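You operate a simulated robot arm through the tools that you are given. There is no shell and no other tool. Be economical: measure what you need, move in short steps, check, and stop when the job is done.

Carry out the task below with a simulated robot arm. There is one attempt and no reset: what you move stays moved.

TASK
Put the square insert that says "95" from the top of the wooden bench in the small mesh basket and the square insert that says "29" on the square plate there.
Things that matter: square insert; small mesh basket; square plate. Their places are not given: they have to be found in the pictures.

It is judged by the outcome, as a careful person would: the job done as asked, and still so three seconds after it is handed in. It fails if anything else is knocked over, pushed out of place, dropped, spilled or broken.

THE ROBOT
A 6-joint arm with a two-finger parallel gripper, fixed in place. Base frame: the origin is at the foot of the arm, x ahead of it, y to its left, z up; the work surface is at about z = 880. Lengths are in mm, angles in degrees, forces in N, time in s.
With the tool pointing down near the work surface it reaches from about 260 to 660 mm from the base axis. Its first joint turns from -66.0 to 66.0 degrees. Payload 2.9 kg.
Tool frame: the origin (TCP) lies between the finger pads and is the grasp point; the fingertips stand 30 mm ahead of it; z points along the fingers, y is the line along which they close. The gripper opens to 110 mm. The fingers are 20 mm wide and 10 mm thick; the gripper's body (48 by 112 mm) begins 55 mm behind the TCP.
Orientation is told as [roll, pitch, yaw] about the base's x, y, z axes, in that order, counted from this pose: with the fingers straight down and closing along the base's y, the tool's x points along the base's -x, its y along +y and its z along -z.

THE INTERFACE
- The arm moves only by the tool apply_moves. Its argument "commands" is a list of rows, each an object of numbers (a shift or turn left out is 0, a gripper value left out holds the last): "fingers": the finger opening in cm, from 0 to 11; "x", "y", "z": the shift along the tool's x, y, z in cm; "ax", "ay", "az": the turn, a rotation vector about the tool's x, y, z in degrees. In form: [{"fingers": .., "x": .., "y": .., "z": .., "ax": .., "ay": .., "az": ..}, ...]. A call has 1 to 10 rows; each row is the pose to reach, as a shift and turn from the pose commanded when the call began, along the tool's axes at that moment. A row lasts 0.2 s, in which the tool goes at most 50 mm and 8.6 degrees; a call with a longer step from one row to the next is refused whole, and so is a gripper value outside its range. A pose out of reach is approached as far as the arm can. The call stops where the force on the tool passes 40 N (or 10 N more than at its start, if that is more) or the arm is blocked; 0.2 s more then pass. The fingers move at their own pace (about 108 mm/s each) and stop on an object; they squeeze with about 36 N. The grip force told is the motor's: it shows also when the fingers shut on nothing. Time passes only in rows, and 0.2 s behind the last, so rows that repeat a pose let the fingers close. It gives the time, the measured TCP pose, the force on the tool (base axes), the opening and the grip force at its end, in the units of the frame above (readings bear some noise), and new pictures: "pictures" is both (left out), scene, wrist or none.
- Cameras (640 x 400 px; columns grow to the right, rows downward): "scene" is fixed at [78.5, 431.3, 1390.9]; the picture's right is [-0.76, -0.65, 0.00], its down [-0.33, 0.39, -0.86] and it looks along [0.56, -0.66, -0.51] (base axes); focal length 330 px, centre (320, 200). "wrist" rides on the gripper at [-36, 0, -57] in the tool frame; the picture's right is [0.00, -1.00, 0.00], its down [0.97, 0.00, -0.24] and it looks along [0.24, 0.00, 0.97] (tool axes); focal length 218 px, centre (320, 200).
- locate(camera, pixels): for up to 12 pixels [column, row] of the newest picture of that camera ("zoom" is the newest enlarged one), the place [x, y, z] in the base frame of the surface seen there, good to about 3 mm. No time passes.
- zoom(camera, box): a new picture of the part [left, top, right, bottom] of that camera's present view, enlarged. No time passes.
- job_done(): hands the job in; it is judged then, once.

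Work in short steps. Measure before you move; look again where a grasp or a placing could have gone wrong, and mend it. You have 60 turns and 100 pictures in all, the two below and enlarged ones among them. Open the gripper and draw the arm clear of the work before you hand the job in, unless the task says otherwise; then end with one line.

The tools are called after ">>>" as a command line: name --argument value ..., lists and objects as JSON in quotes. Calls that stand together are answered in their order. apply_moves: Moves the arm, as the interface text tells. Its arguments: {"type":"object","properties":{"commands":{"type":"array","items":{"type":"object","properties":{"fingers":{"type":"number"},"x":{"type":"number"},"y":{"type":"number"},"z":{"type":"number"},"ax":{"type":"number"},"ay":{"type":"number"},"az":{"type":"number"}}}},"pictures":{"type":"string","enum":["both","scene","wrist","none"]}},"required":["commands"]} The other tools are called the same way: locate (camera, pixels) gives the place of the surface under pixels of a picture; zoom (camera, box) takes an enlarged picture of a part of a camera's view; job_done () hands the job in.

At the start:

```text
clock: 0.0
position: [361.4, -139.2, 1175.6]
orientation: [0.0, 0.0, 0.0]
contact_force: [-0.7, 0.0, 0.0]
width: 110.0
gripper_force: 0.0
```

scene: 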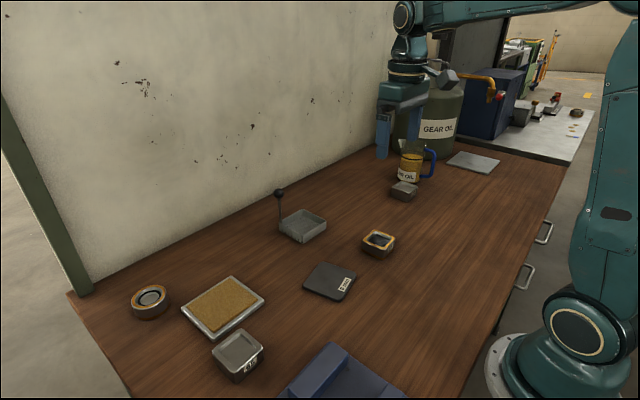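
wrist: 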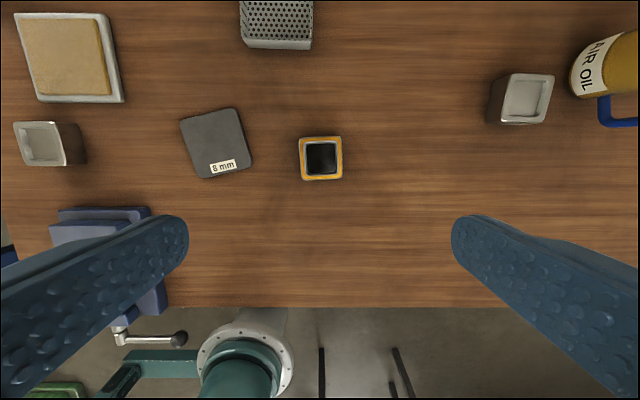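

I'll enlarge the views to read the labels on the inserts and find the basket and plate.

>>> zoom --camera "scene" --box '[120, 260, 280, 390]'

>>> zoom --camera "scene" --box '[260, 170, 420, 310]'

>>> zoom --camera "scene" --box '[370, 130, 530, 230]'

>>> zoom --camera "wrist" --box '[0, 0, 340, 200]'

```text
3.08 times, centred on (200, 325) of scene
```

zoom: 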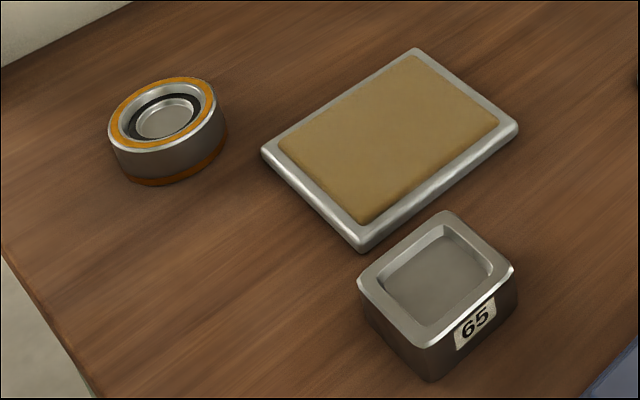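

```text
2.86 times, centred on (340, 240) of scene
```

zoom: 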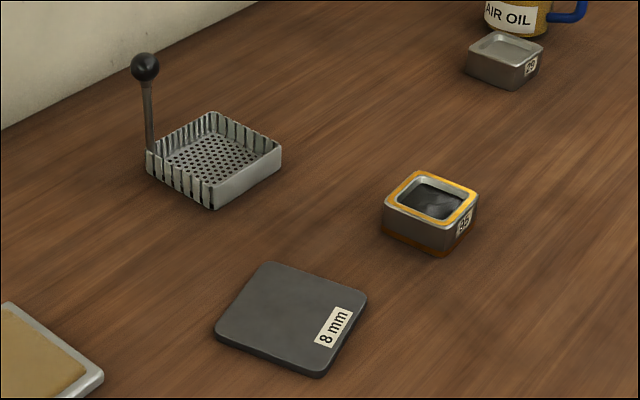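

```text
4.00 times, centred on (450, 180) of scene
```

zoom: 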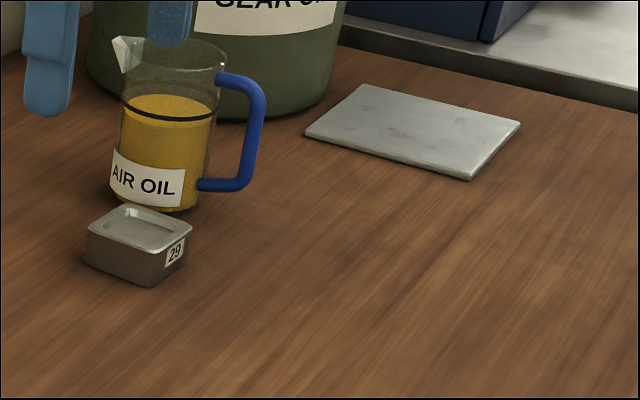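

```text
1.88 times, centred on (170, 100) of wrist
```

zoom: 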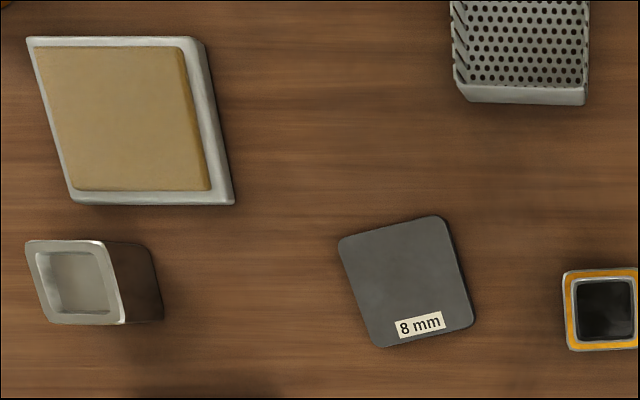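

The "95" insert is the orange-rimmed one and "29" is the one beside the jug. There are several flat things that could be the plate, so I'll measure their corners, along with the inserts and the basket.

>>> locate --camera "wrist" --pixels '[[182, 122], [234, 110], [249, 163], [203, 177], [17, 16], [101, 16], [118, 99], [42, 99], [300, 138], [340, 138], [342, 178], [302, 179]]'

>>> locate --camera "scene" --pixels '[[461, 152], [498, 161], [487, 173], [448, 163], [393, 185], [405, 182], [416, 186], [407, 193], [279, 223], [313, 210], [329, 222], [303, 240]]'

>>> locate --camera "wrist" --pixels '[[513, 76], [552, 75], [543, 122], [503, 122], [525, 98], [321, 158], [278, 15], [278, 45], [243, 43], [311, 43], [400, 150], [581, 80]]'

```text
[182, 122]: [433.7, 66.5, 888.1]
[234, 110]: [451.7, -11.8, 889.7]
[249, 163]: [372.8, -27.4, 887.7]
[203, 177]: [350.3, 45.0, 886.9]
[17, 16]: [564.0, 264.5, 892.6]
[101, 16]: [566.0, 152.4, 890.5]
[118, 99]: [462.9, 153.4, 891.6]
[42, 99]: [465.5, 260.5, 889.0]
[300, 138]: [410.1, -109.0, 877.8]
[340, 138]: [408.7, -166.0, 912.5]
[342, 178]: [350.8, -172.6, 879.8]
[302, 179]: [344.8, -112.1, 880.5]
```

```text
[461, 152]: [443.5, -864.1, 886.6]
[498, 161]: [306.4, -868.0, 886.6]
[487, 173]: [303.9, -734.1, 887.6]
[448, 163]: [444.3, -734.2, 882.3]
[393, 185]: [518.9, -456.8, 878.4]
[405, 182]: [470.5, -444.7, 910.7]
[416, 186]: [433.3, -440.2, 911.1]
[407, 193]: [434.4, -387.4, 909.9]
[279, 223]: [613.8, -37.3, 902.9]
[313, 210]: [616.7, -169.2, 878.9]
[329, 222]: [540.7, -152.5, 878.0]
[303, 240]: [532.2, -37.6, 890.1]
```

```text
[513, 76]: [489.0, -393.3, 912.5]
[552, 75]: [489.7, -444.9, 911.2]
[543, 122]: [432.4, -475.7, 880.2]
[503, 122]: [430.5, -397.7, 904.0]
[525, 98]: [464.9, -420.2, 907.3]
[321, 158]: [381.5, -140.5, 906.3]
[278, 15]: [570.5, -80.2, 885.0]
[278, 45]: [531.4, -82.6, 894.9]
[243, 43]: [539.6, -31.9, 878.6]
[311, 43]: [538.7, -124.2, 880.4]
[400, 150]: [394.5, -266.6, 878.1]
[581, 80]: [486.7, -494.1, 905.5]
```

The dark 8 mm plate is about 80×80 mm and square. I'll hover above the 95 insert to measure it closely.

>>> apply_moves --commands '[{"x": -0.6, "z": 4, "fingers": 11}, {"x": -1.2, "z": 8}, {"x": -1.8, "z": 12}, {"x": -1.8, "z": 15}]' --pictures "both"

```text
clock: 1.0
position: [381.3, -138.6, 1023.3]
orientation: [0.0, 0.1, 0.0]
contact_force: [0.5, 1.2, 0.3]
width: 110.1
gripper_force: 0.1
```

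scene: 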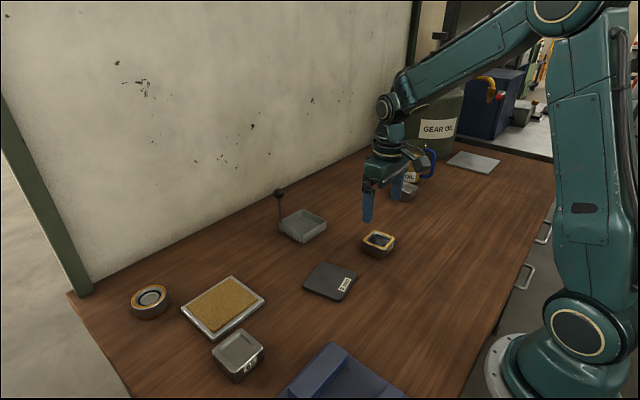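
wrist: 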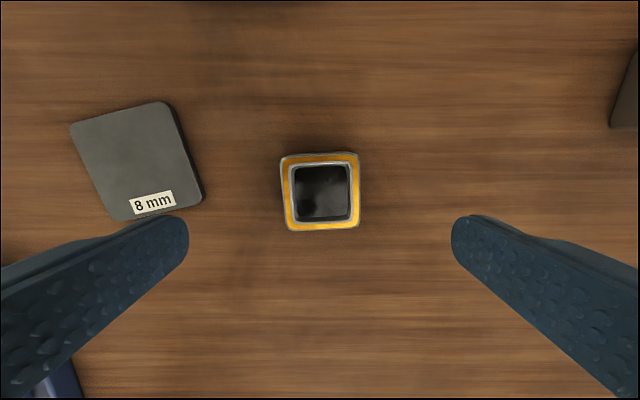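

>>> locate --camera "wrist" --pixels '[[287, 159], [353, 157], [355, 224], [290, 226], [285, 192], [356, 190], [321, 190], [321, 157], [322, 226]]'

>>> zoom --camera "wrist" --box '[240, 140, 400, 240]'

>>> zoom --camera "scene" --box '[350, 220, 410, 265]'

```text
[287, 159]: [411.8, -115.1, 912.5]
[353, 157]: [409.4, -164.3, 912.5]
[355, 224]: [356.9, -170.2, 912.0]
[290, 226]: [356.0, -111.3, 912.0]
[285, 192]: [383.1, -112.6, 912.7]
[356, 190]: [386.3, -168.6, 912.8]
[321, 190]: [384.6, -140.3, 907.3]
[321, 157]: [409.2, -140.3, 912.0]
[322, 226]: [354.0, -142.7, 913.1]
```

```text
4.00 times, centred on (320, 190) of wrist
```

zoom: 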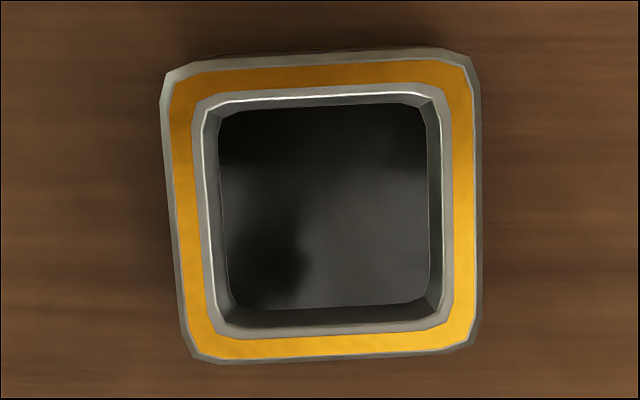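

```text
8.89 times, centred on (380, 242) of scene
```

zoom: 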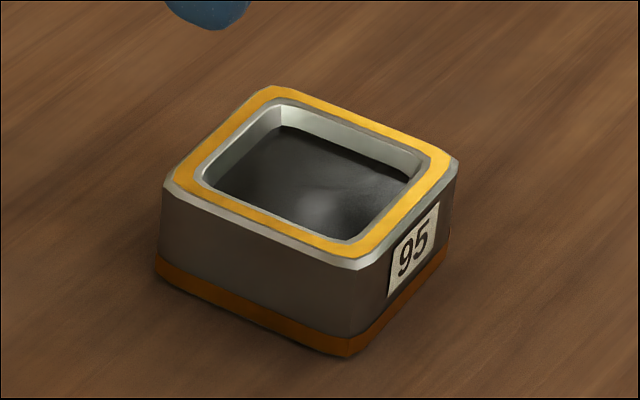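

The insert is about 58 mm wide, centred at about (383.5, -140.5), yawed about +2.5°, and may hold a dark fill, so I'll keep it level. Next I'll look at the basket from above.

>>> apply_moves --commands '[{"x": -4, "y": 1.2, "z": -2}, {"x": -8, "y": 2.4, "z": -4}, {"x": -12, "y": 3.6, "z": -5}, {"x": -16, "y": 5, "z": -5}, {"x": -18, "y": 5.5, "z": -5}]' --pictures "wrist"

>>> zoom --camera "wrist" --box '[200, 80, 440, 230]'

```text
clock: 2.2
position: [559.5, -82.9, 1073.4]
orientation: [-0.1, 0.0, 0.0]
contact_force: [0.7, -0.3, -0.4]
width: 110.2
gripper_force: 0.0
```

wrist: 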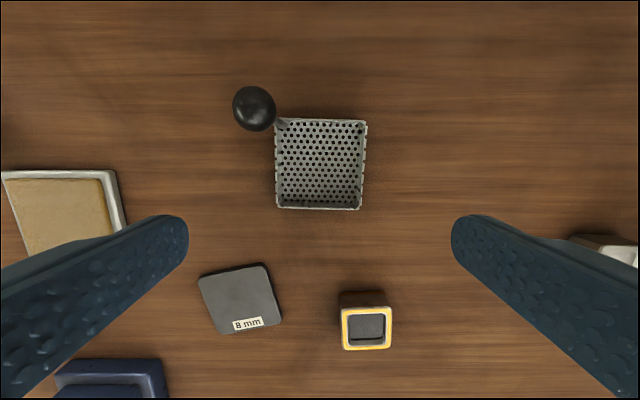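

```text
2.67 times, centred on (320, 155) of wrist
```

zoom: 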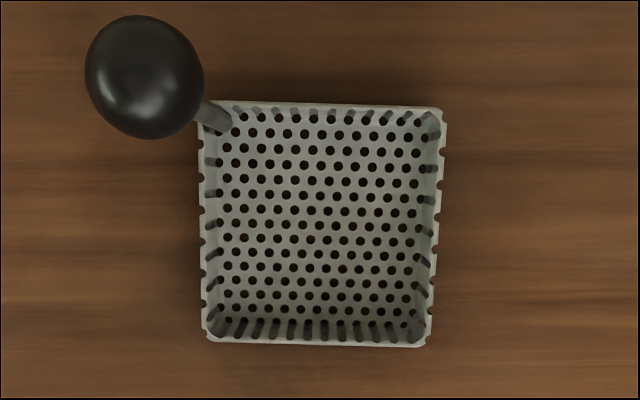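

>>> locate --camera "zoom" --pixels '[[235, 106], [438, 112], [425, 342], [212, 337], [228, 130], [420, 140], [405, 310], [225, 305], [318, 220], [150, 70], [203, 225], [435, 225]]'

>>> zoom --camera "scene" --box '[265, 180, 345, 250]'

```text
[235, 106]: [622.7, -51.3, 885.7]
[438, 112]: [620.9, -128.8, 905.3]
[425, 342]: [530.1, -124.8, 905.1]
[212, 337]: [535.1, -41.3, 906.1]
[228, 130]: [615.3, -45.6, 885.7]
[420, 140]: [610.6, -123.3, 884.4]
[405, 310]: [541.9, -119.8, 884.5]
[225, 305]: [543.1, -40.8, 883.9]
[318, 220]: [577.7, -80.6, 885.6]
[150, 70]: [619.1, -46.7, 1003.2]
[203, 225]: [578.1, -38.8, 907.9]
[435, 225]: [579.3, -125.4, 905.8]
```

```text
5.71 times, centred on (305, 215) of scene
```

zoom: 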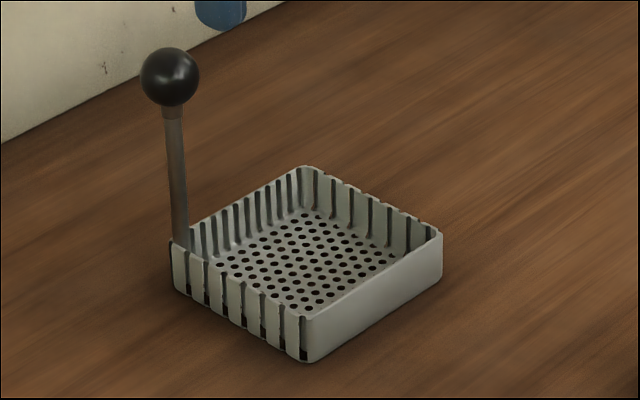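

The basket rim is at z≈906 and its floor at 884.5, with the inside about 84 mm wide and centred at (577, -83). The knob at the +x/+y corner is the main hazard, so I'll pin down its position and check the gripper's shape.

>>> locate --camera "zoom" --pixels '[[170, 75], [170, 52], [145, 75], [195, 75], [170, 98], [175, 150], [178, 200]]'

>>> zoom --camera "scene" --box '[270, 60, 430, 190]'

```text
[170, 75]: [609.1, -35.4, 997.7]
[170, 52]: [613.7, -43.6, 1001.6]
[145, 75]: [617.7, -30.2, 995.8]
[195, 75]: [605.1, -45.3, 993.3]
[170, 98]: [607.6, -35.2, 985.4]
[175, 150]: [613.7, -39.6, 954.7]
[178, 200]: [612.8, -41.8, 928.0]
```

```text
3.08 times, centred on (350, 125) of scene
```

zoom: 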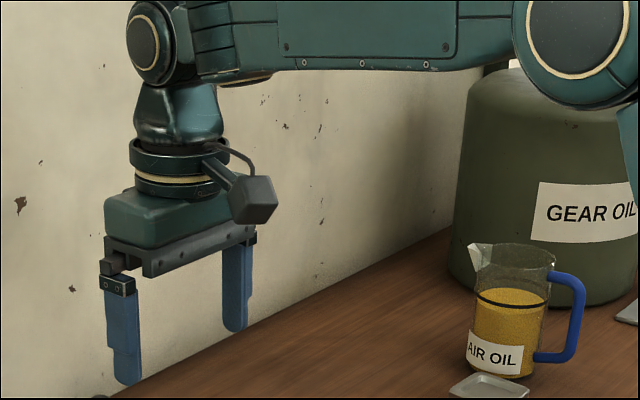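

Knob centre is at about (616, -43, 993), radius 12.5. I'll grip the insert slightly toward -x so the gripper body stays clear of it, and first move to hover over the 95 insert.

>>> apply_moves --commands '[{"x": 4, "y": -1.3}, {"x": 8, "y": -2.6}, {"x": 12, "y": -3.9}, {"x": 15.5, "y": -5, "z": 2}, {"x": 17.95, "y": -5.76, "z": 5, "az": -2.5}, {"x": 17.95, "y": -5.76, "z": 9.3, "az": -2.5}, {"x": 17.95, "y": -5.76, "z": 9.3, "az": -2.5}]' --pictures "wrist"

```text
clock: 3.8
position: [380.3, -141.3, 979.1]
orientation: [0.0, 0.0, 2.5]
contact_force: [0.0, -1.2, 0.7]
width: 109.9
gripper_force: 0.1
```

wrist: 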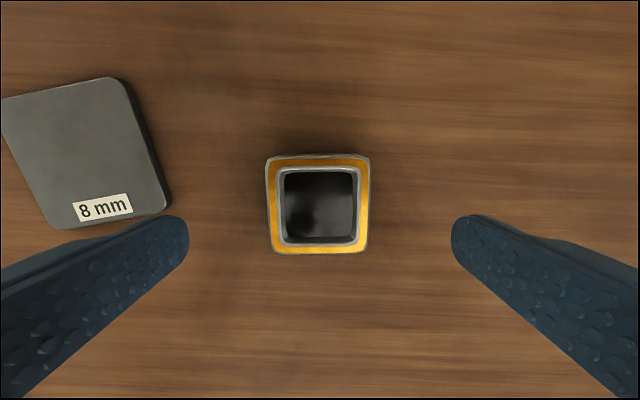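

Well aligned. I'll descend to z≈927 and close.

>>> apply_moves --commands '[{"z": 2.6, "fingers": 9}, {"z": 4.2}, {"z": 5.2}, {"z": 5.2, "fingers": 5}, {"z": 5.2}, {"z": 5.2}]' --pictures "both"

```text
clock: 5.2
position: [378.3, -141.5, 928.2]
orientation: [0.0, 0.0, 2.4]
contact_force: [0.0, 1.5, -0.2]
width: 61.7
gripper_force: 36.2
```

scene: 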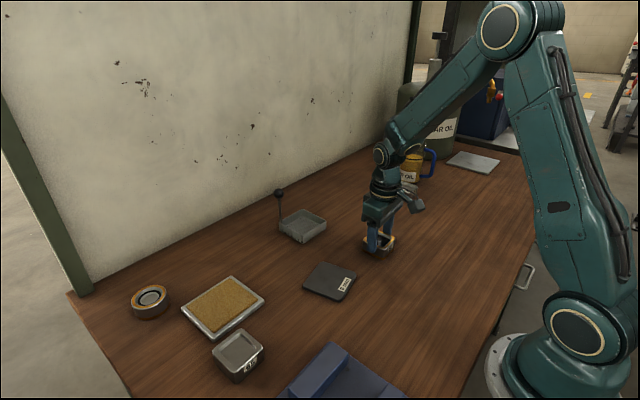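
wrist: 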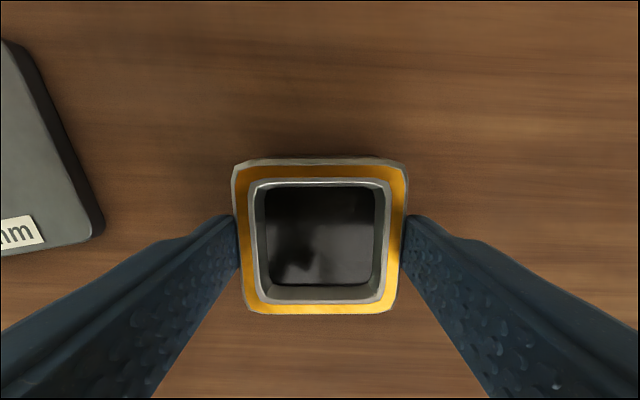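

It's gripped at 61.7 mm, so the fingers would be very tight inside the basket walls. I'll regrip 4 mm higher so the tips stay at rim level, then lift gently.

>>> apply_moves --commands '[{"fingers": 8}, {"fingers": 8, "z": -0.4}, {"fingers": 5, "z": -0.4}, {"z": -0.4}, {"z": -0.4}, {"z": -1}, {"z": -2.5}, {"z": -4.5}, {"z": -6}]' --pictures "both"

```text
clock: 7.2
position: [379.3, -141.4, 989.5]
orientation: [0.0, 0.0, 2.5]
contact_force: [-0.8, 0.9, -1.6]
width: 49.9
gripper_force: 0.1
```

scene: 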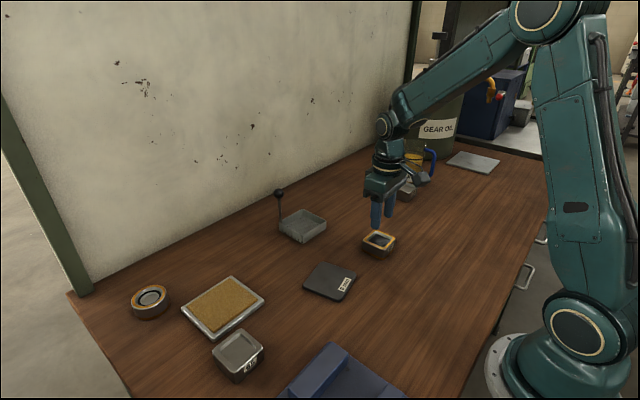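
wrist: 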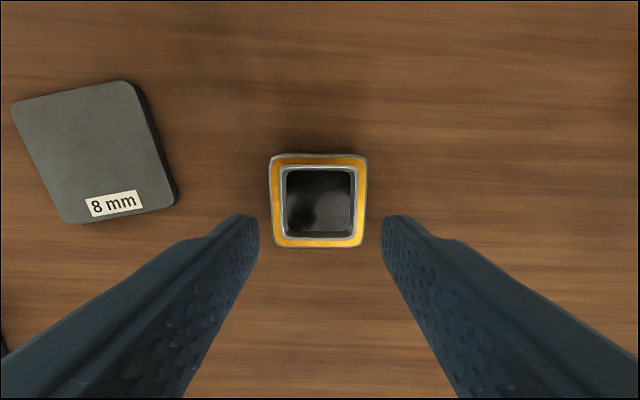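

The shallow grip slipped off and the insert stayed standing on the bench. I'll re-measure it and grip deeper.

>>> locate --camera "wrist" --pixels '[[272, 200], [364, 200], [318, 159], [319, 244], [318, 200], [274, 159], [363, 160], [361, 244], [277, 244]]'

>>> zoom --camera "wrist" --box '[240, 140, 400, 260]'

```text
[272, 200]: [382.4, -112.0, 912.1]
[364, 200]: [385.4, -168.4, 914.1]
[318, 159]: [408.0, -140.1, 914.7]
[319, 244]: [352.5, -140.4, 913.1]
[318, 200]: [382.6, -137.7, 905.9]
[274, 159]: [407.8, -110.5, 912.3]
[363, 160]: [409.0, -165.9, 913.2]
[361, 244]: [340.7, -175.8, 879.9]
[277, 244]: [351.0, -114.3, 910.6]
```

```text
3.33 times, centred on (320, 200) of wrist
```

zoom: 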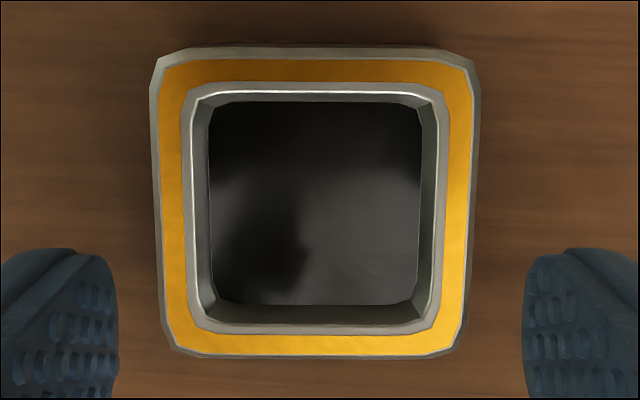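

The insert hasn't moved (centre ≈ (381, -140.5)). I'll descend to z≈925, grip, and lift 1 cm to test.

>>> apply_moves --commands '[{"fingers": 8.5}, {"z": 3}, {"z": 5}, {"z": 6.4}, {"z": 6.4, "fingers": 4}, {"z": 6.4}, {"z": 6.4}, {"z": 6.0}, {"z": 5.4}]' --pictures "both"

```text
clock: 9.2
position: [380.8, -142.1, 935.3]
orientation: [0.0, 0.0, 2.5]
contact_force: [0.2, -0.2, -8.0]
width: 61.8
gripper_force: 35.5
```

scene: 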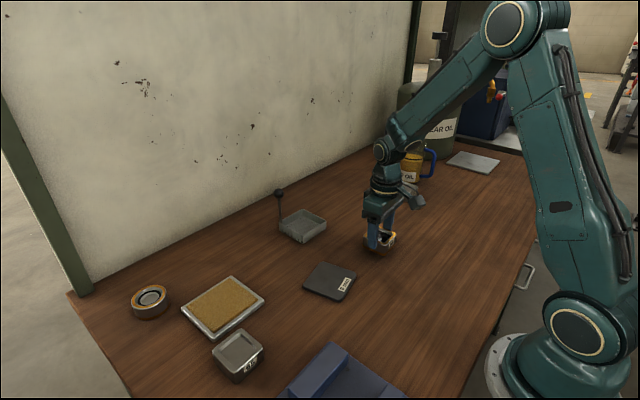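
wrist: 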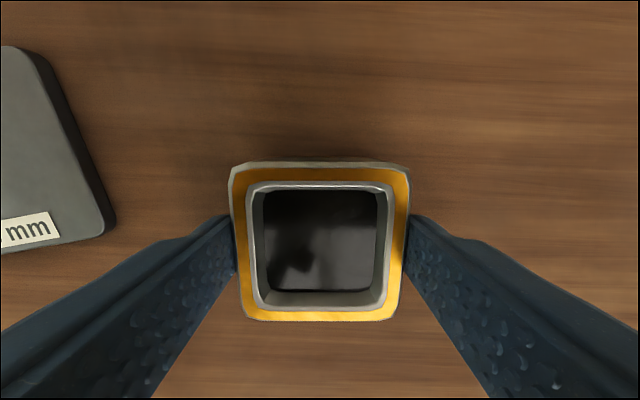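

It's held with about 8 N of weight. I'll lift to z≈980 and carry it smoothly to above the basket.

>>> apply_moves --commands '[{"z": -1.5}, {"z": -3.5}, {"z": -4.8, "x": -1}, {"z": -4.8, "x": -3.5, "y": 0.9}, {"z": -4.8, "x": -6.5, "y": 1.7}, {"z": -4.8, "x": -9.5, "y": 2.5}, {"z": -4.8, "x": -12.5, "y": 3.3, "az": 1}, {"z": -4.8, "x": -15.5, "y": 4.1, "az": 2}, {"z": -4.8, "x": -18, "y": 4.7, "az": 3}, {"z": -4.8, "x": -19.3, "y": 5.06, "az": 4}]' --pictures "both"

>>> zoom --camera "scene" --box '[230, 150, 390, 260]'

```text
clock: 11.4
position: [571.3, -83.1, 982.7]
orientation: [-0.1, 0.1, -1.5]
contact_force: [-0.1, 0.6, -8.0]
width: 61.6
gripper_force: 35.8
```

scene: 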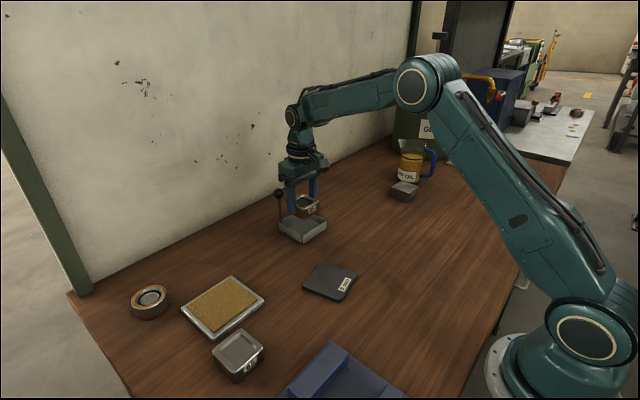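
wrist: 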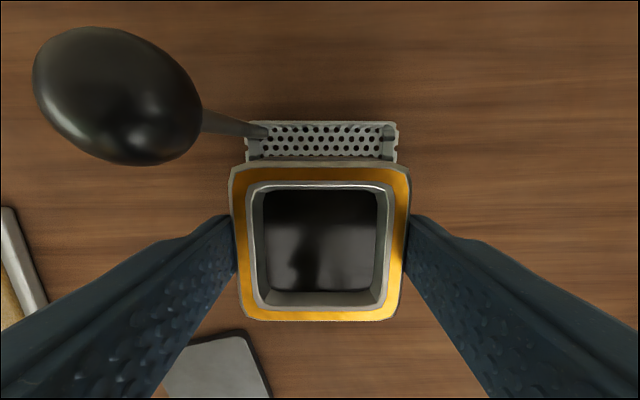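

```text
3.64 times, centred on (310, 205) of scene
```

zoom: 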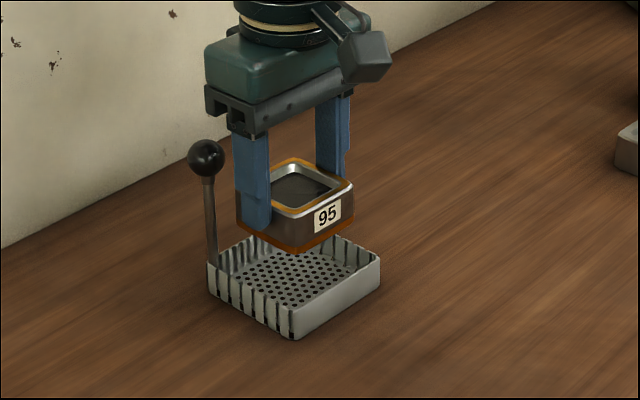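

>>> locate --camera "wrist" --pixels '[[249, 150], [397, 150], [323, 124], [262, 150], [381, 150], [235, 240], [405, 240], [320, 167], [320, 315]]'

>>> zoom --camera "wrist" --box '[220, 100, 420, 200]'

```text
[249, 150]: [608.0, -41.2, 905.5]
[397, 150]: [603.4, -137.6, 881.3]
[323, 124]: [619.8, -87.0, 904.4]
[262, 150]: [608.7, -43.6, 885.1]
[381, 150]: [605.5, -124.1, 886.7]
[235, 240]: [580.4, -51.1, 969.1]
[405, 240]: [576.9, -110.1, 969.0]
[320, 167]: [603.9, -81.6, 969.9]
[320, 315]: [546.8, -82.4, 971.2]
```

```text
3.20 times, centred on (320, 150) of wrist
```

zoom: 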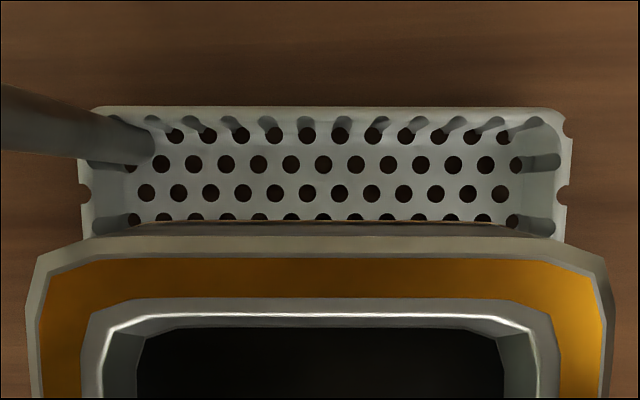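

The insert is centred at about y=-81 and the basket at about -84. I'll shift -1 mm in y and 3 mm toward -x, then lower to about 3 mm above the floor.

>>> apply_moves --commands '[{"x": 0.3, "y": -0.1}, {"x": 0.3, "y": -0.1, "z": 1.5}, {"x": 0.3, "y": -0.1, "z": 3}, {"x": 0.3, "y": -0.1, "z": 4}, {"x": 0.3, "y": -0.1, "z": 4.6}, {"x": 0.3, "y": -0.1, "z": 4.9}]' --pictures "both"

>>> zoom --camera "scene" --box '[250, 170, 350, 250]'

```text
clock: 12.8
position: [568.6, -83.6, 933.9]
orientation: [0.1, 0.1, -1.5]
contact_force: [0.1, 0.0, -8.5]
width: 61.7
gripper_force: 36.1
```

scene: 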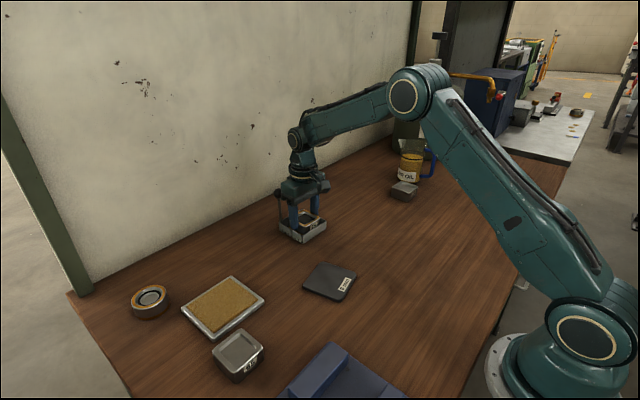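
wrist: 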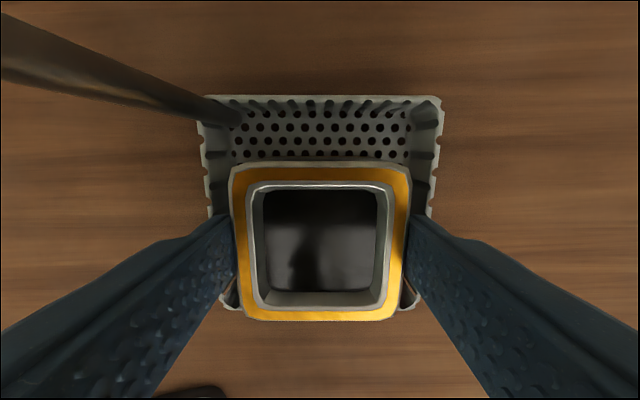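

```text
5.00 times, centred on (300, 210) of scene
```

zoom: 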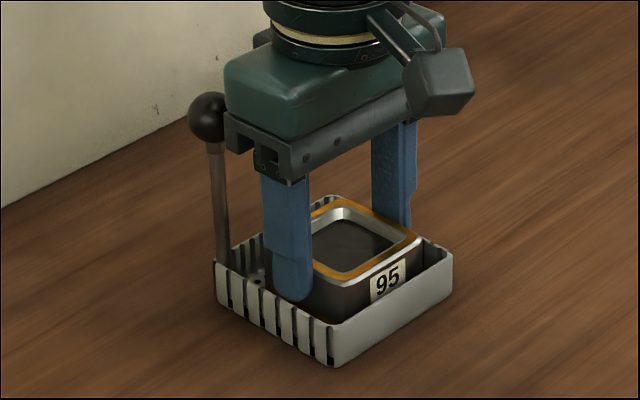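

The insert is inside the basket and the tips are about at rim height. I'll lower 2 mm, open just a little, and rise.

>>> apply_moves --commands '[{"z": 0.2}, {"z": 0.2}, {"z": 0.2, "fingers": 6.4}, {"z": 0.2, "fingers": 6.4}]' --pictures "both"

>>> zoom --camera "scene" --box '[250, 170, 350, 250]'

```text
clock: 13.8
position: [567.6, -81.8, 933.0]
orientation: [0.1, 0.1, -1.5]
contact_force: [0.7, 0.3, 0.2]
width: 63.8
gripper_force: 0.0
```

scene: 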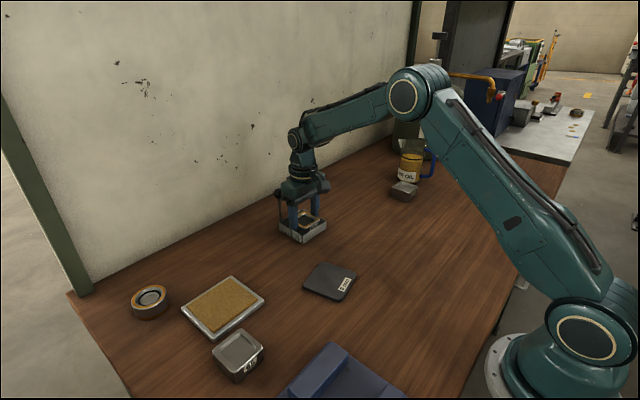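
wrist: 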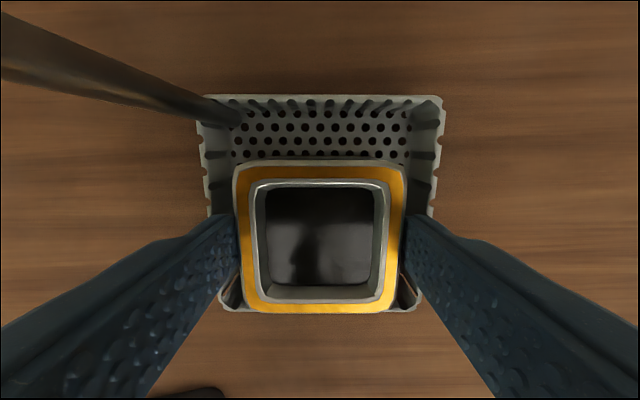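

```text
5.00 times, centred on (300, 210) of scene
```

zoom: 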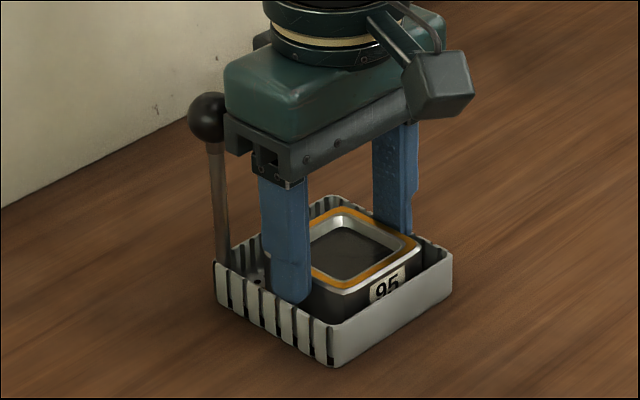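

Released, and the insert sits on the basket floor with the basket undisturbed. I'll rise straight up.

>>> apply_moves --commands '[{"z": -1}, {"z": -3}, {"z": -6}, {"z": -10}, {"z": -14}, {"z": -17, "fingers": 11}]' --pictures "both"

>>> zoom --camera "wrist" --box '[0, 140, 330, 346]'

```text
clock: 15.2
position: [567.4, -84.5, 1103.8]
orientation: [0.0, 0.0, -1.5]
contact_force: [0.0, 0.8, 0.3]
width: 110.1
gripper_force: 0.0
```

scene: 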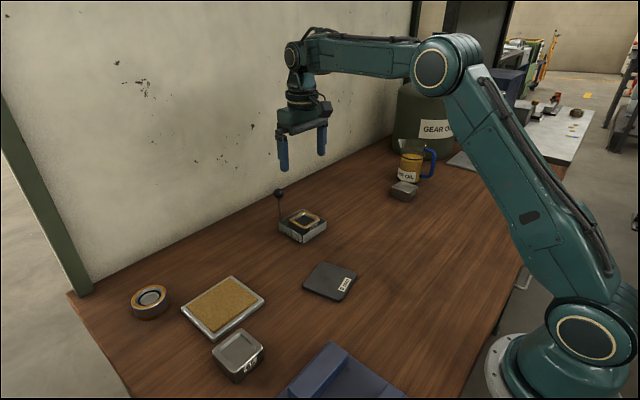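
wrist: 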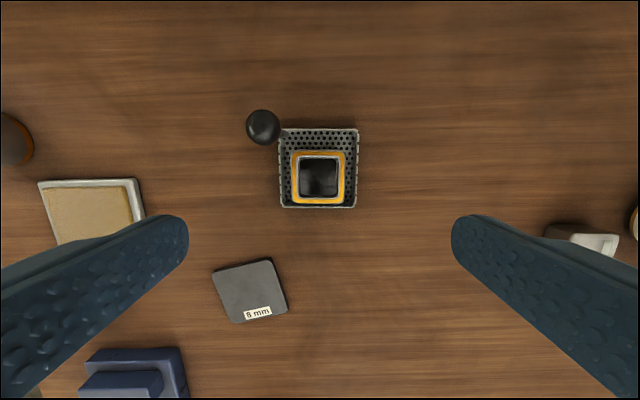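

```text
1.94 times, centred on (165, 243) of wrist
```

zoom: 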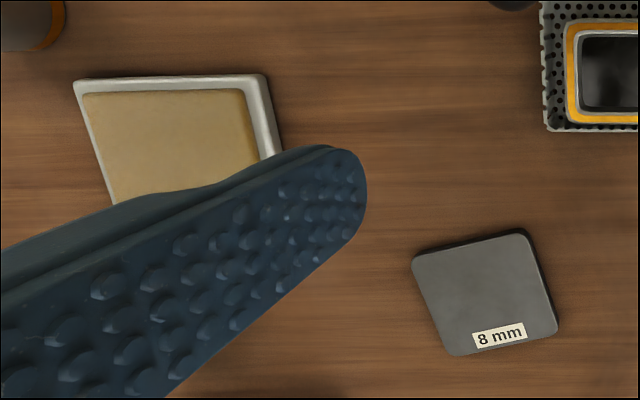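

The 95 insert is seated in the basket. Next I'll view the 29 insert and the jug from above, staying high.

>>> apply_moves --commands '[{"y": -4}, {"y": -8, "x": 1.5}, {"y": -12, "x": 3}, {"y": -16, "x": 5}, {"y": -20, "x": 7}, {"y": -24, "x": 9}, {"y": -28, "x": 11}, {"y": -31.5, "x": 12}, {"y": -33.5, "x": 12}]' --pictures "both"

>>> zoom --camera "wrist" --box '[220, 60, 460, 240]'

```text
clock: 17.2
position: [438.3, -415.9, 1103.2]
orientation: [0.0, 0.0, -1.5]
contact_force: [-0.1, 0.4, 0.2]
width: 110.1
gripper_force: 0.0
```

scene: 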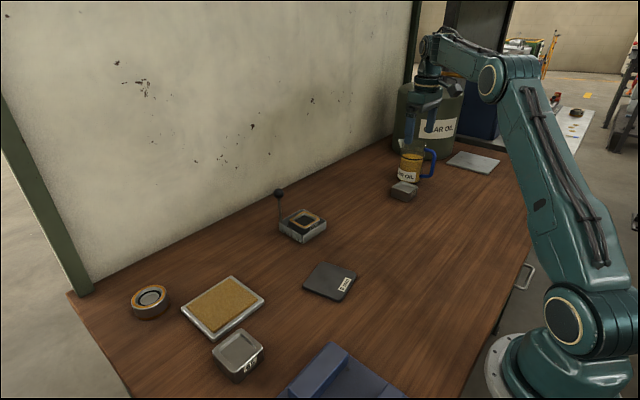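
wrist: 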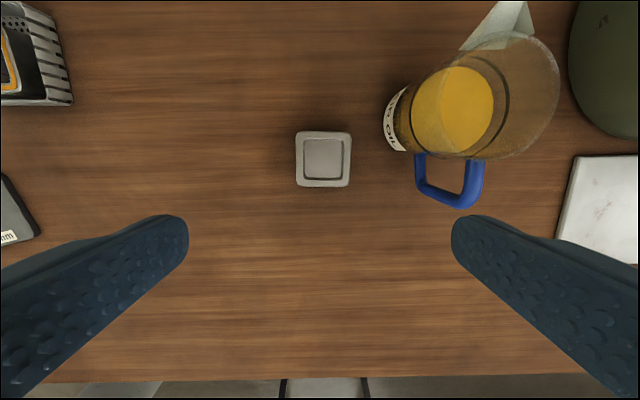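

```text
2.22 times, centred on (340, 150) of wrist
```

zoom: 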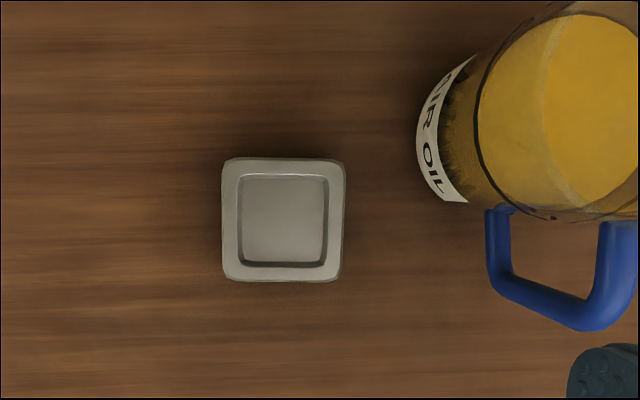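

>>> locate --camera "zoom" --pixels '[[226, 220], [340, 220], [284, 163], [284, 277], [284, 220], [440, 130], [420, 130], [462, 200], [492, 260], [575, 325]]'

>>> locate --camera "scene" --pixels '[[402, 157], [412, 155], [422, 158], [430, 150], [404, 172], [396, 186]]'

>>> zoom --camera "scene" --box '[370, 120, 460, 210]'

```text
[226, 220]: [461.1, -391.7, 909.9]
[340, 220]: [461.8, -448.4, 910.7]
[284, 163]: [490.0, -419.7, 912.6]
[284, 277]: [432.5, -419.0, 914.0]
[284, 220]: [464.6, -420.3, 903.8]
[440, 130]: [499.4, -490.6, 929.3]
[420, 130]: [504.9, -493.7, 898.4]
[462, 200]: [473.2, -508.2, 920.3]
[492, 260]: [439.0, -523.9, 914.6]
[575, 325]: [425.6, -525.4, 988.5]
```

```text
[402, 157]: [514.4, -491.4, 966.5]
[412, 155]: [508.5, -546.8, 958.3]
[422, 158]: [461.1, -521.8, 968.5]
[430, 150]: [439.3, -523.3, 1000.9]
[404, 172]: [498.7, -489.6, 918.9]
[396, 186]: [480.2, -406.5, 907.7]
```

```text
4.44 times, centred on (415, 165) of scene
```

zoom: 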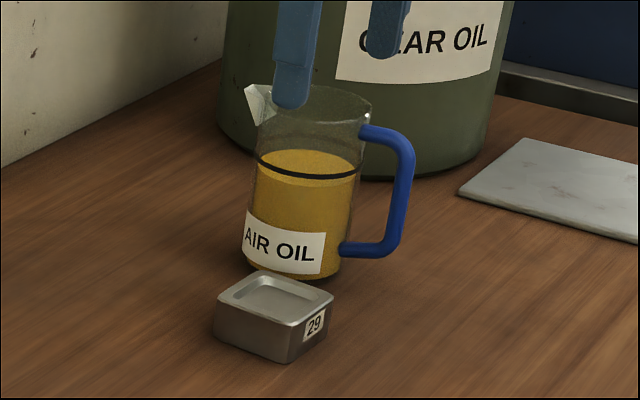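

The 29 insert is centred at about (461.5, -420) and about 58 mm wide. The jug's nearest face is y≈-490, so with the fingers limited to 8 cm there is about 15 mm of clearance. I'll descend to an intermediate height.

>>> apply_moves --commands '[{"fingers": 8, "x": -1.2, "y": -0.15}, {"x": -2.25, "y": -0.3, "z": 1}, {"x": -2.25, "y": -0.3, "z": 4.5}, {"x": -2.25, "y": -0.3, "z": 8.5}, {"x": -2.25, "y": -0.3, "z": 11}, {"x": -2.25, "y": -0.3, "z": 11.5}]' --pictures "both"

>>> zoom --camera "scene" --box '[360, 90, 480, 210]'

```text
clock: 18.6
position: [461.6, -418.2, 986.6]
orientation: [0.0, 0.0, -1.5]
contact_force: [0.0, 0.1, 0.2]
width: 80.0
gripper_force: 0.1
```

scene: 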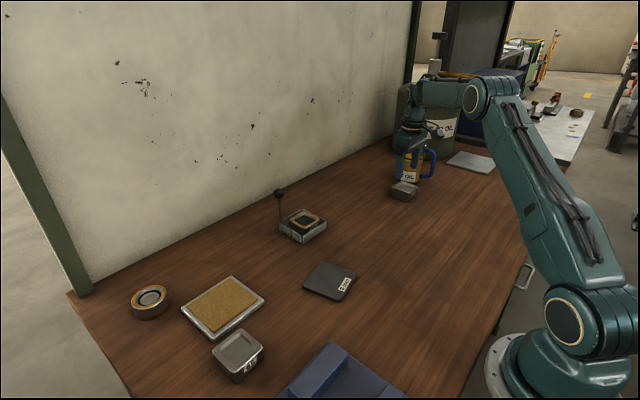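
wrist: 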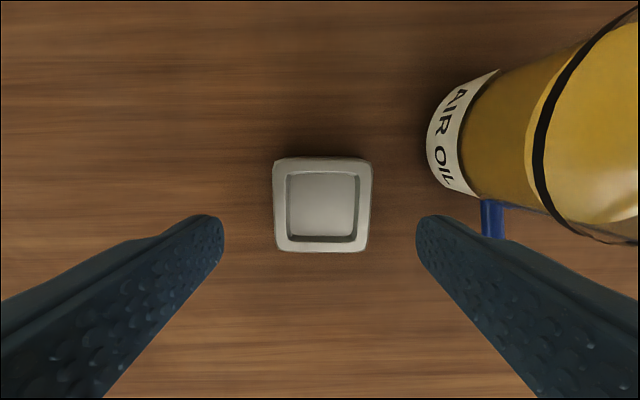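

```text
3.33 times, centred on (420, 150) of scene
```

zoom: 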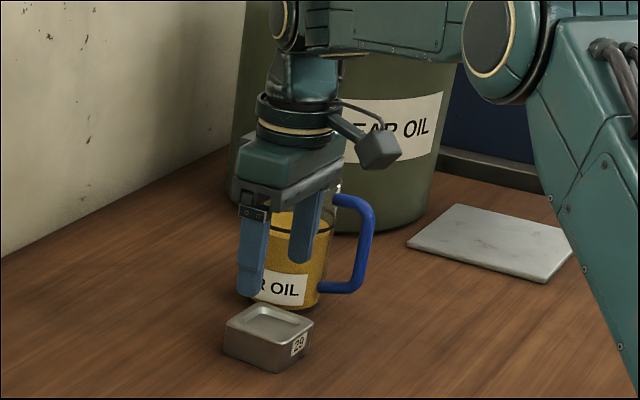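

Aligned and clear of the jug. I'll descend to z≈925, grip, and test-lift 1 cm.

>>> apply_moves --commands '[{"z": 2.5}, {"z": 4.5}, {"z": 5.7}, {"z": 6.15}, {"z": 6.15, "fingers": 4}, {"z": 6.15}, {"z": 6.15}, {"z": 5.7}, {"z": 5.1}]' --pictures "both"

```text
clock: 20.6
position: [462.2, -418.5, 935.6]
orientation: [0.1, 0.2, -1.5]
contact_force: [-0.6, 0.3, -7.7]
width: 61.7
gripper_force: 35.8
```

scene: 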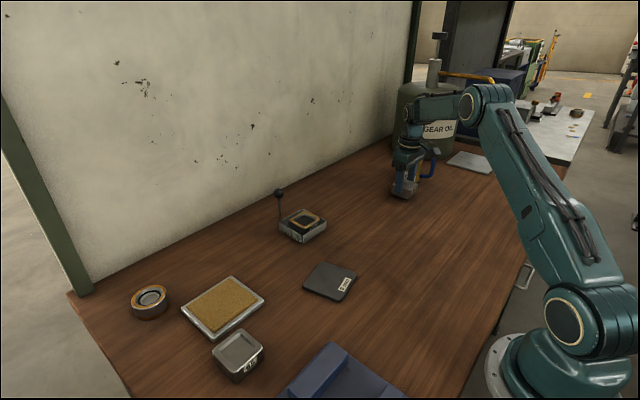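
wrist: 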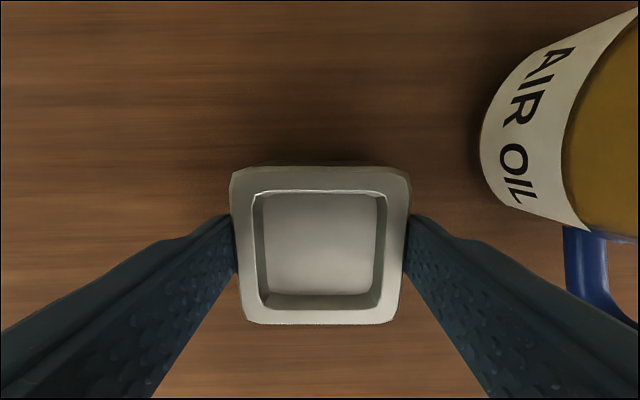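

The 29 insert is held at 7.7 N. I'll lift straight up, then carry it toward the dark square plate centred at about (402, 18), yaw about +14°.

>>> apply_moves --commands '[{"z": -2}, {"z": -5}, {"z": -8}, {"z": -9, "y": 2}, {"z": -9, "y": 5}, {"z": -9, "y": 8.5, "x": 1}, {"z": -9, "y": 12, "x": 2}, {"z": -9, "y": 15.5, "x": 3}, {"z": -9, "y": 19, "x": 4}, {"z": -9, "y": 22, "x": 5}]' --pictures "scene"

```text
clock: 22.8
position: [417.5, -196.8, 1027.2]
orientation: [0.0, 0.1, -1.5]
contact_force: [0.9, 0.0, -8.0]
width: 61.9
gripper_force: 36.2
```

scene: 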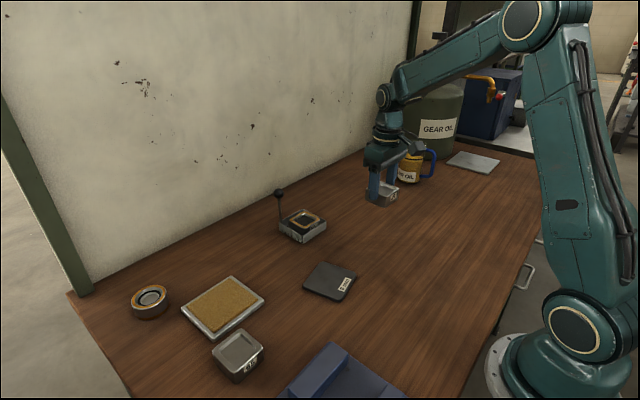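

>>> zoom --camera "scene" --box '[290, 250, 370, 310]'

>>> zoom --camera "scene" --box '[170, 260, 290, 350]'

```text
6.67 times, centred on (330, 280) of scene
```

zoom: 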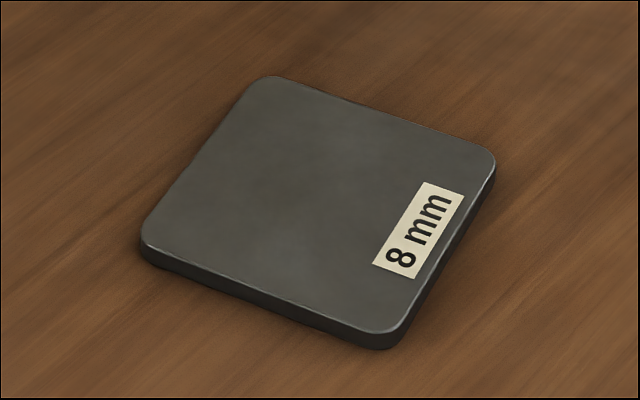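

```text
4.44 times, centred on (230, 305) of scene
```

zoom: 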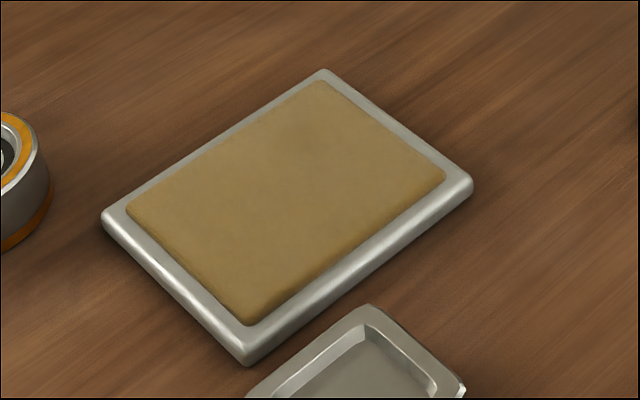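

>>> locate --camera "zoom" --pixels '[[322, 76], [466, 184], [248, 350], [110, 218]]'

>>> locate --camera "scene" --pixels '[[330.5, 262.5], [362.5, 273.5], [350, 299], [312.5, 286.5], [335, 279]]'

```text
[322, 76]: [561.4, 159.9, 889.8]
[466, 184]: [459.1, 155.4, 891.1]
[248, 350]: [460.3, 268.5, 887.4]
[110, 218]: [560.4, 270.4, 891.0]
```

```text
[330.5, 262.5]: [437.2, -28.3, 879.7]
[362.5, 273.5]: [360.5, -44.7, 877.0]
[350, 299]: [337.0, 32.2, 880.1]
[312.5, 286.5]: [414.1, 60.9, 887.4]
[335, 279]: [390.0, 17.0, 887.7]
```

The tan tray is rectangular (about 112×102) and padded, while the dark one is a true square plate. I'll re-measure the dark plate's top corners with the right pixels.

>>> locate --camera "scene" --pixels '[[322.5, 263], [354.5, 274.5], [340.5, 298], [305, 286], [330.7, 280], [324, 262], [356, 275], [341, 299]]'

>>> apply_moves --commands '[{"y": 3}, {"y": 6.5}, {"y": 10, "x": 0.5}, {"y": 13, "x": 1.0, "az": -4}, {"y": 16, "x": 1.2, "az": -8}, {"y": 19, "x": 1.7, "az": -12}, {"y": 21.5, "x": 2.1, "az": -15.5}, {"y": 21.5, "x": 2.1, "az": -15.5}]' --pictures "both"

```text
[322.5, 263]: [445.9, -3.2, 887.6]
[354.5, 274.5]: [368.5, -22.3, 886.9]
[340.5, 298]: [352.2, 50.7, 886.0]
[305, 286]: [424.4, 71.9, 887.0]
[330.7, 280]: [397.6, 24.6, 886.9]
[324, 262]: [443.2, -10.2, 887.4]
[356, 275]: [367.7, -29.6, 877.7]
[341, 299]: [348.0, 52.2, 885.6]
```

```text
clock: 24.6
position: [402.0, 20.3, 1027.1]
orientation: [-0.1, 0.0, 14.0]
contact_force: [0.1, -0.3, -7.6]
width: 61.8
gripper_force: 35.7
```

scene: 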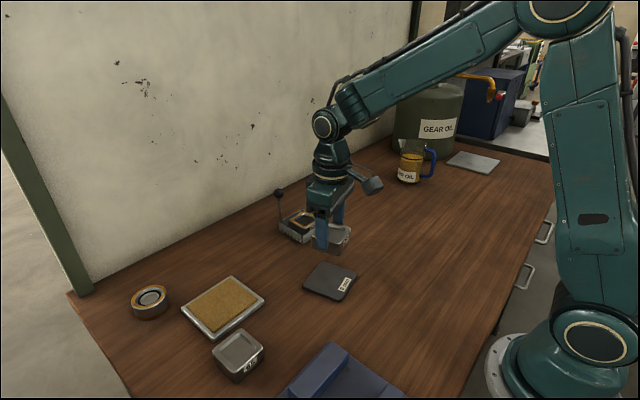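
wrist: 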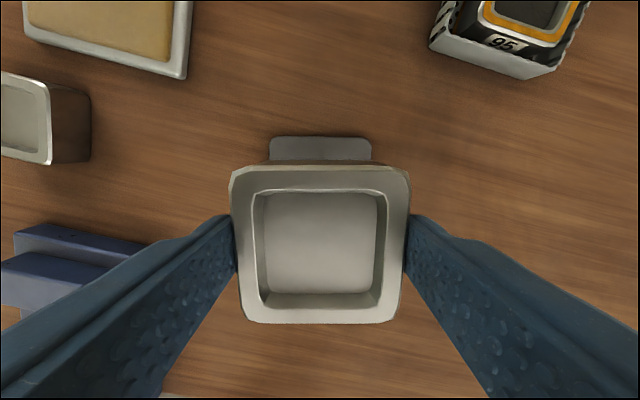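

Laterally centred and parallel to the plate (its far edge spans columns 269–372). I'll check the fore-aft alignment.

>>> locate --camera "wrist" --pixels '[[320, 138], [285, 139], [355, 139], [320, 170], [320, 318], [271, 155], [369, 155]]'

```text
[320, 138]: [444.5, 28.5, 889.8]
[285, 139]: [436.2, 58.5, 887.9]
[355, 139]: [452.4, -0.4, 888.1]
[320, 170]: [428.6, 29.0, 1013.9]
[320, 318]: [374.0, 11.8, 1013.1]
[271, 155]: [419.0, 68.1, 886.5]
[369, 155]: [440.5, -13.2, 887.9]
```

The insert is within about 2 mm of the plate centre at (403, 18). I'll lower to just above the plate top (z≈888).

>>> apply_moves --commands '[{"x": -0.1, "y": -0.1, "z": 2}, {"x": -0.1, "y": -0.1, "z": 4.5}, {"x": -0.1, "y": -0.1, "z": 6.8}, {"x": -0.1, "y": -0.1, "z": 8.2}, {"x": -0.1, "y": -0.1, "z": 8.8}, {"x": -0.1, "y": -0.1, "z": 9.0}]' --pictures "both"

>>> zoom --camera "scene" --box '[280, 230, 380, 310]'

```text
clock: 26.0
position: [402.7, 18.1, 937.2]
orientation: [0.0, 0.0, 14.0]
contact_force: [0.1, 0.3, -8.2]
width: 62.1
gripper_force: 36.3
```

scene: 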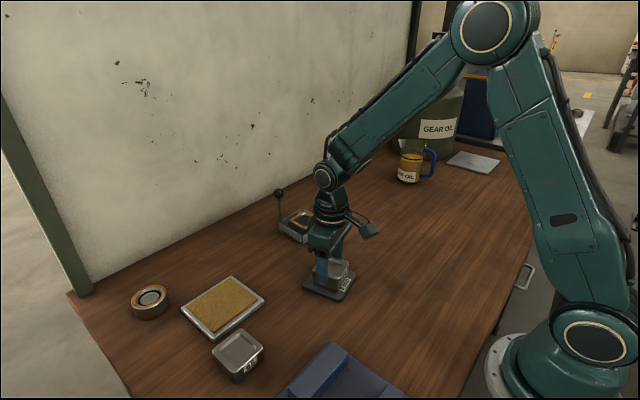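
wrist: 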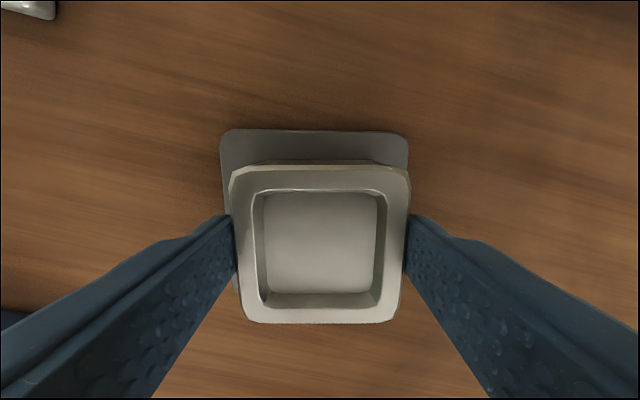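

```text
5.00 times, centred on (330, 270) of scene
```

zoom: 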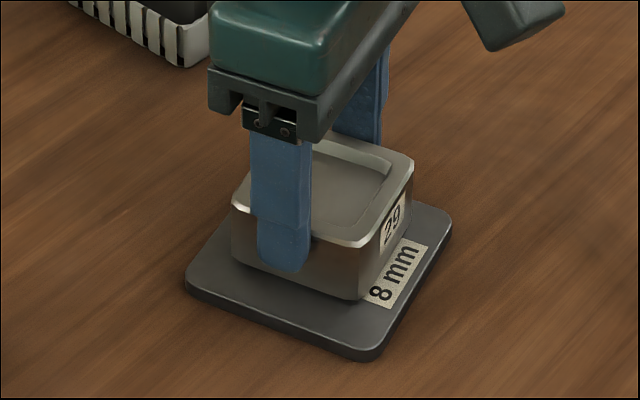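

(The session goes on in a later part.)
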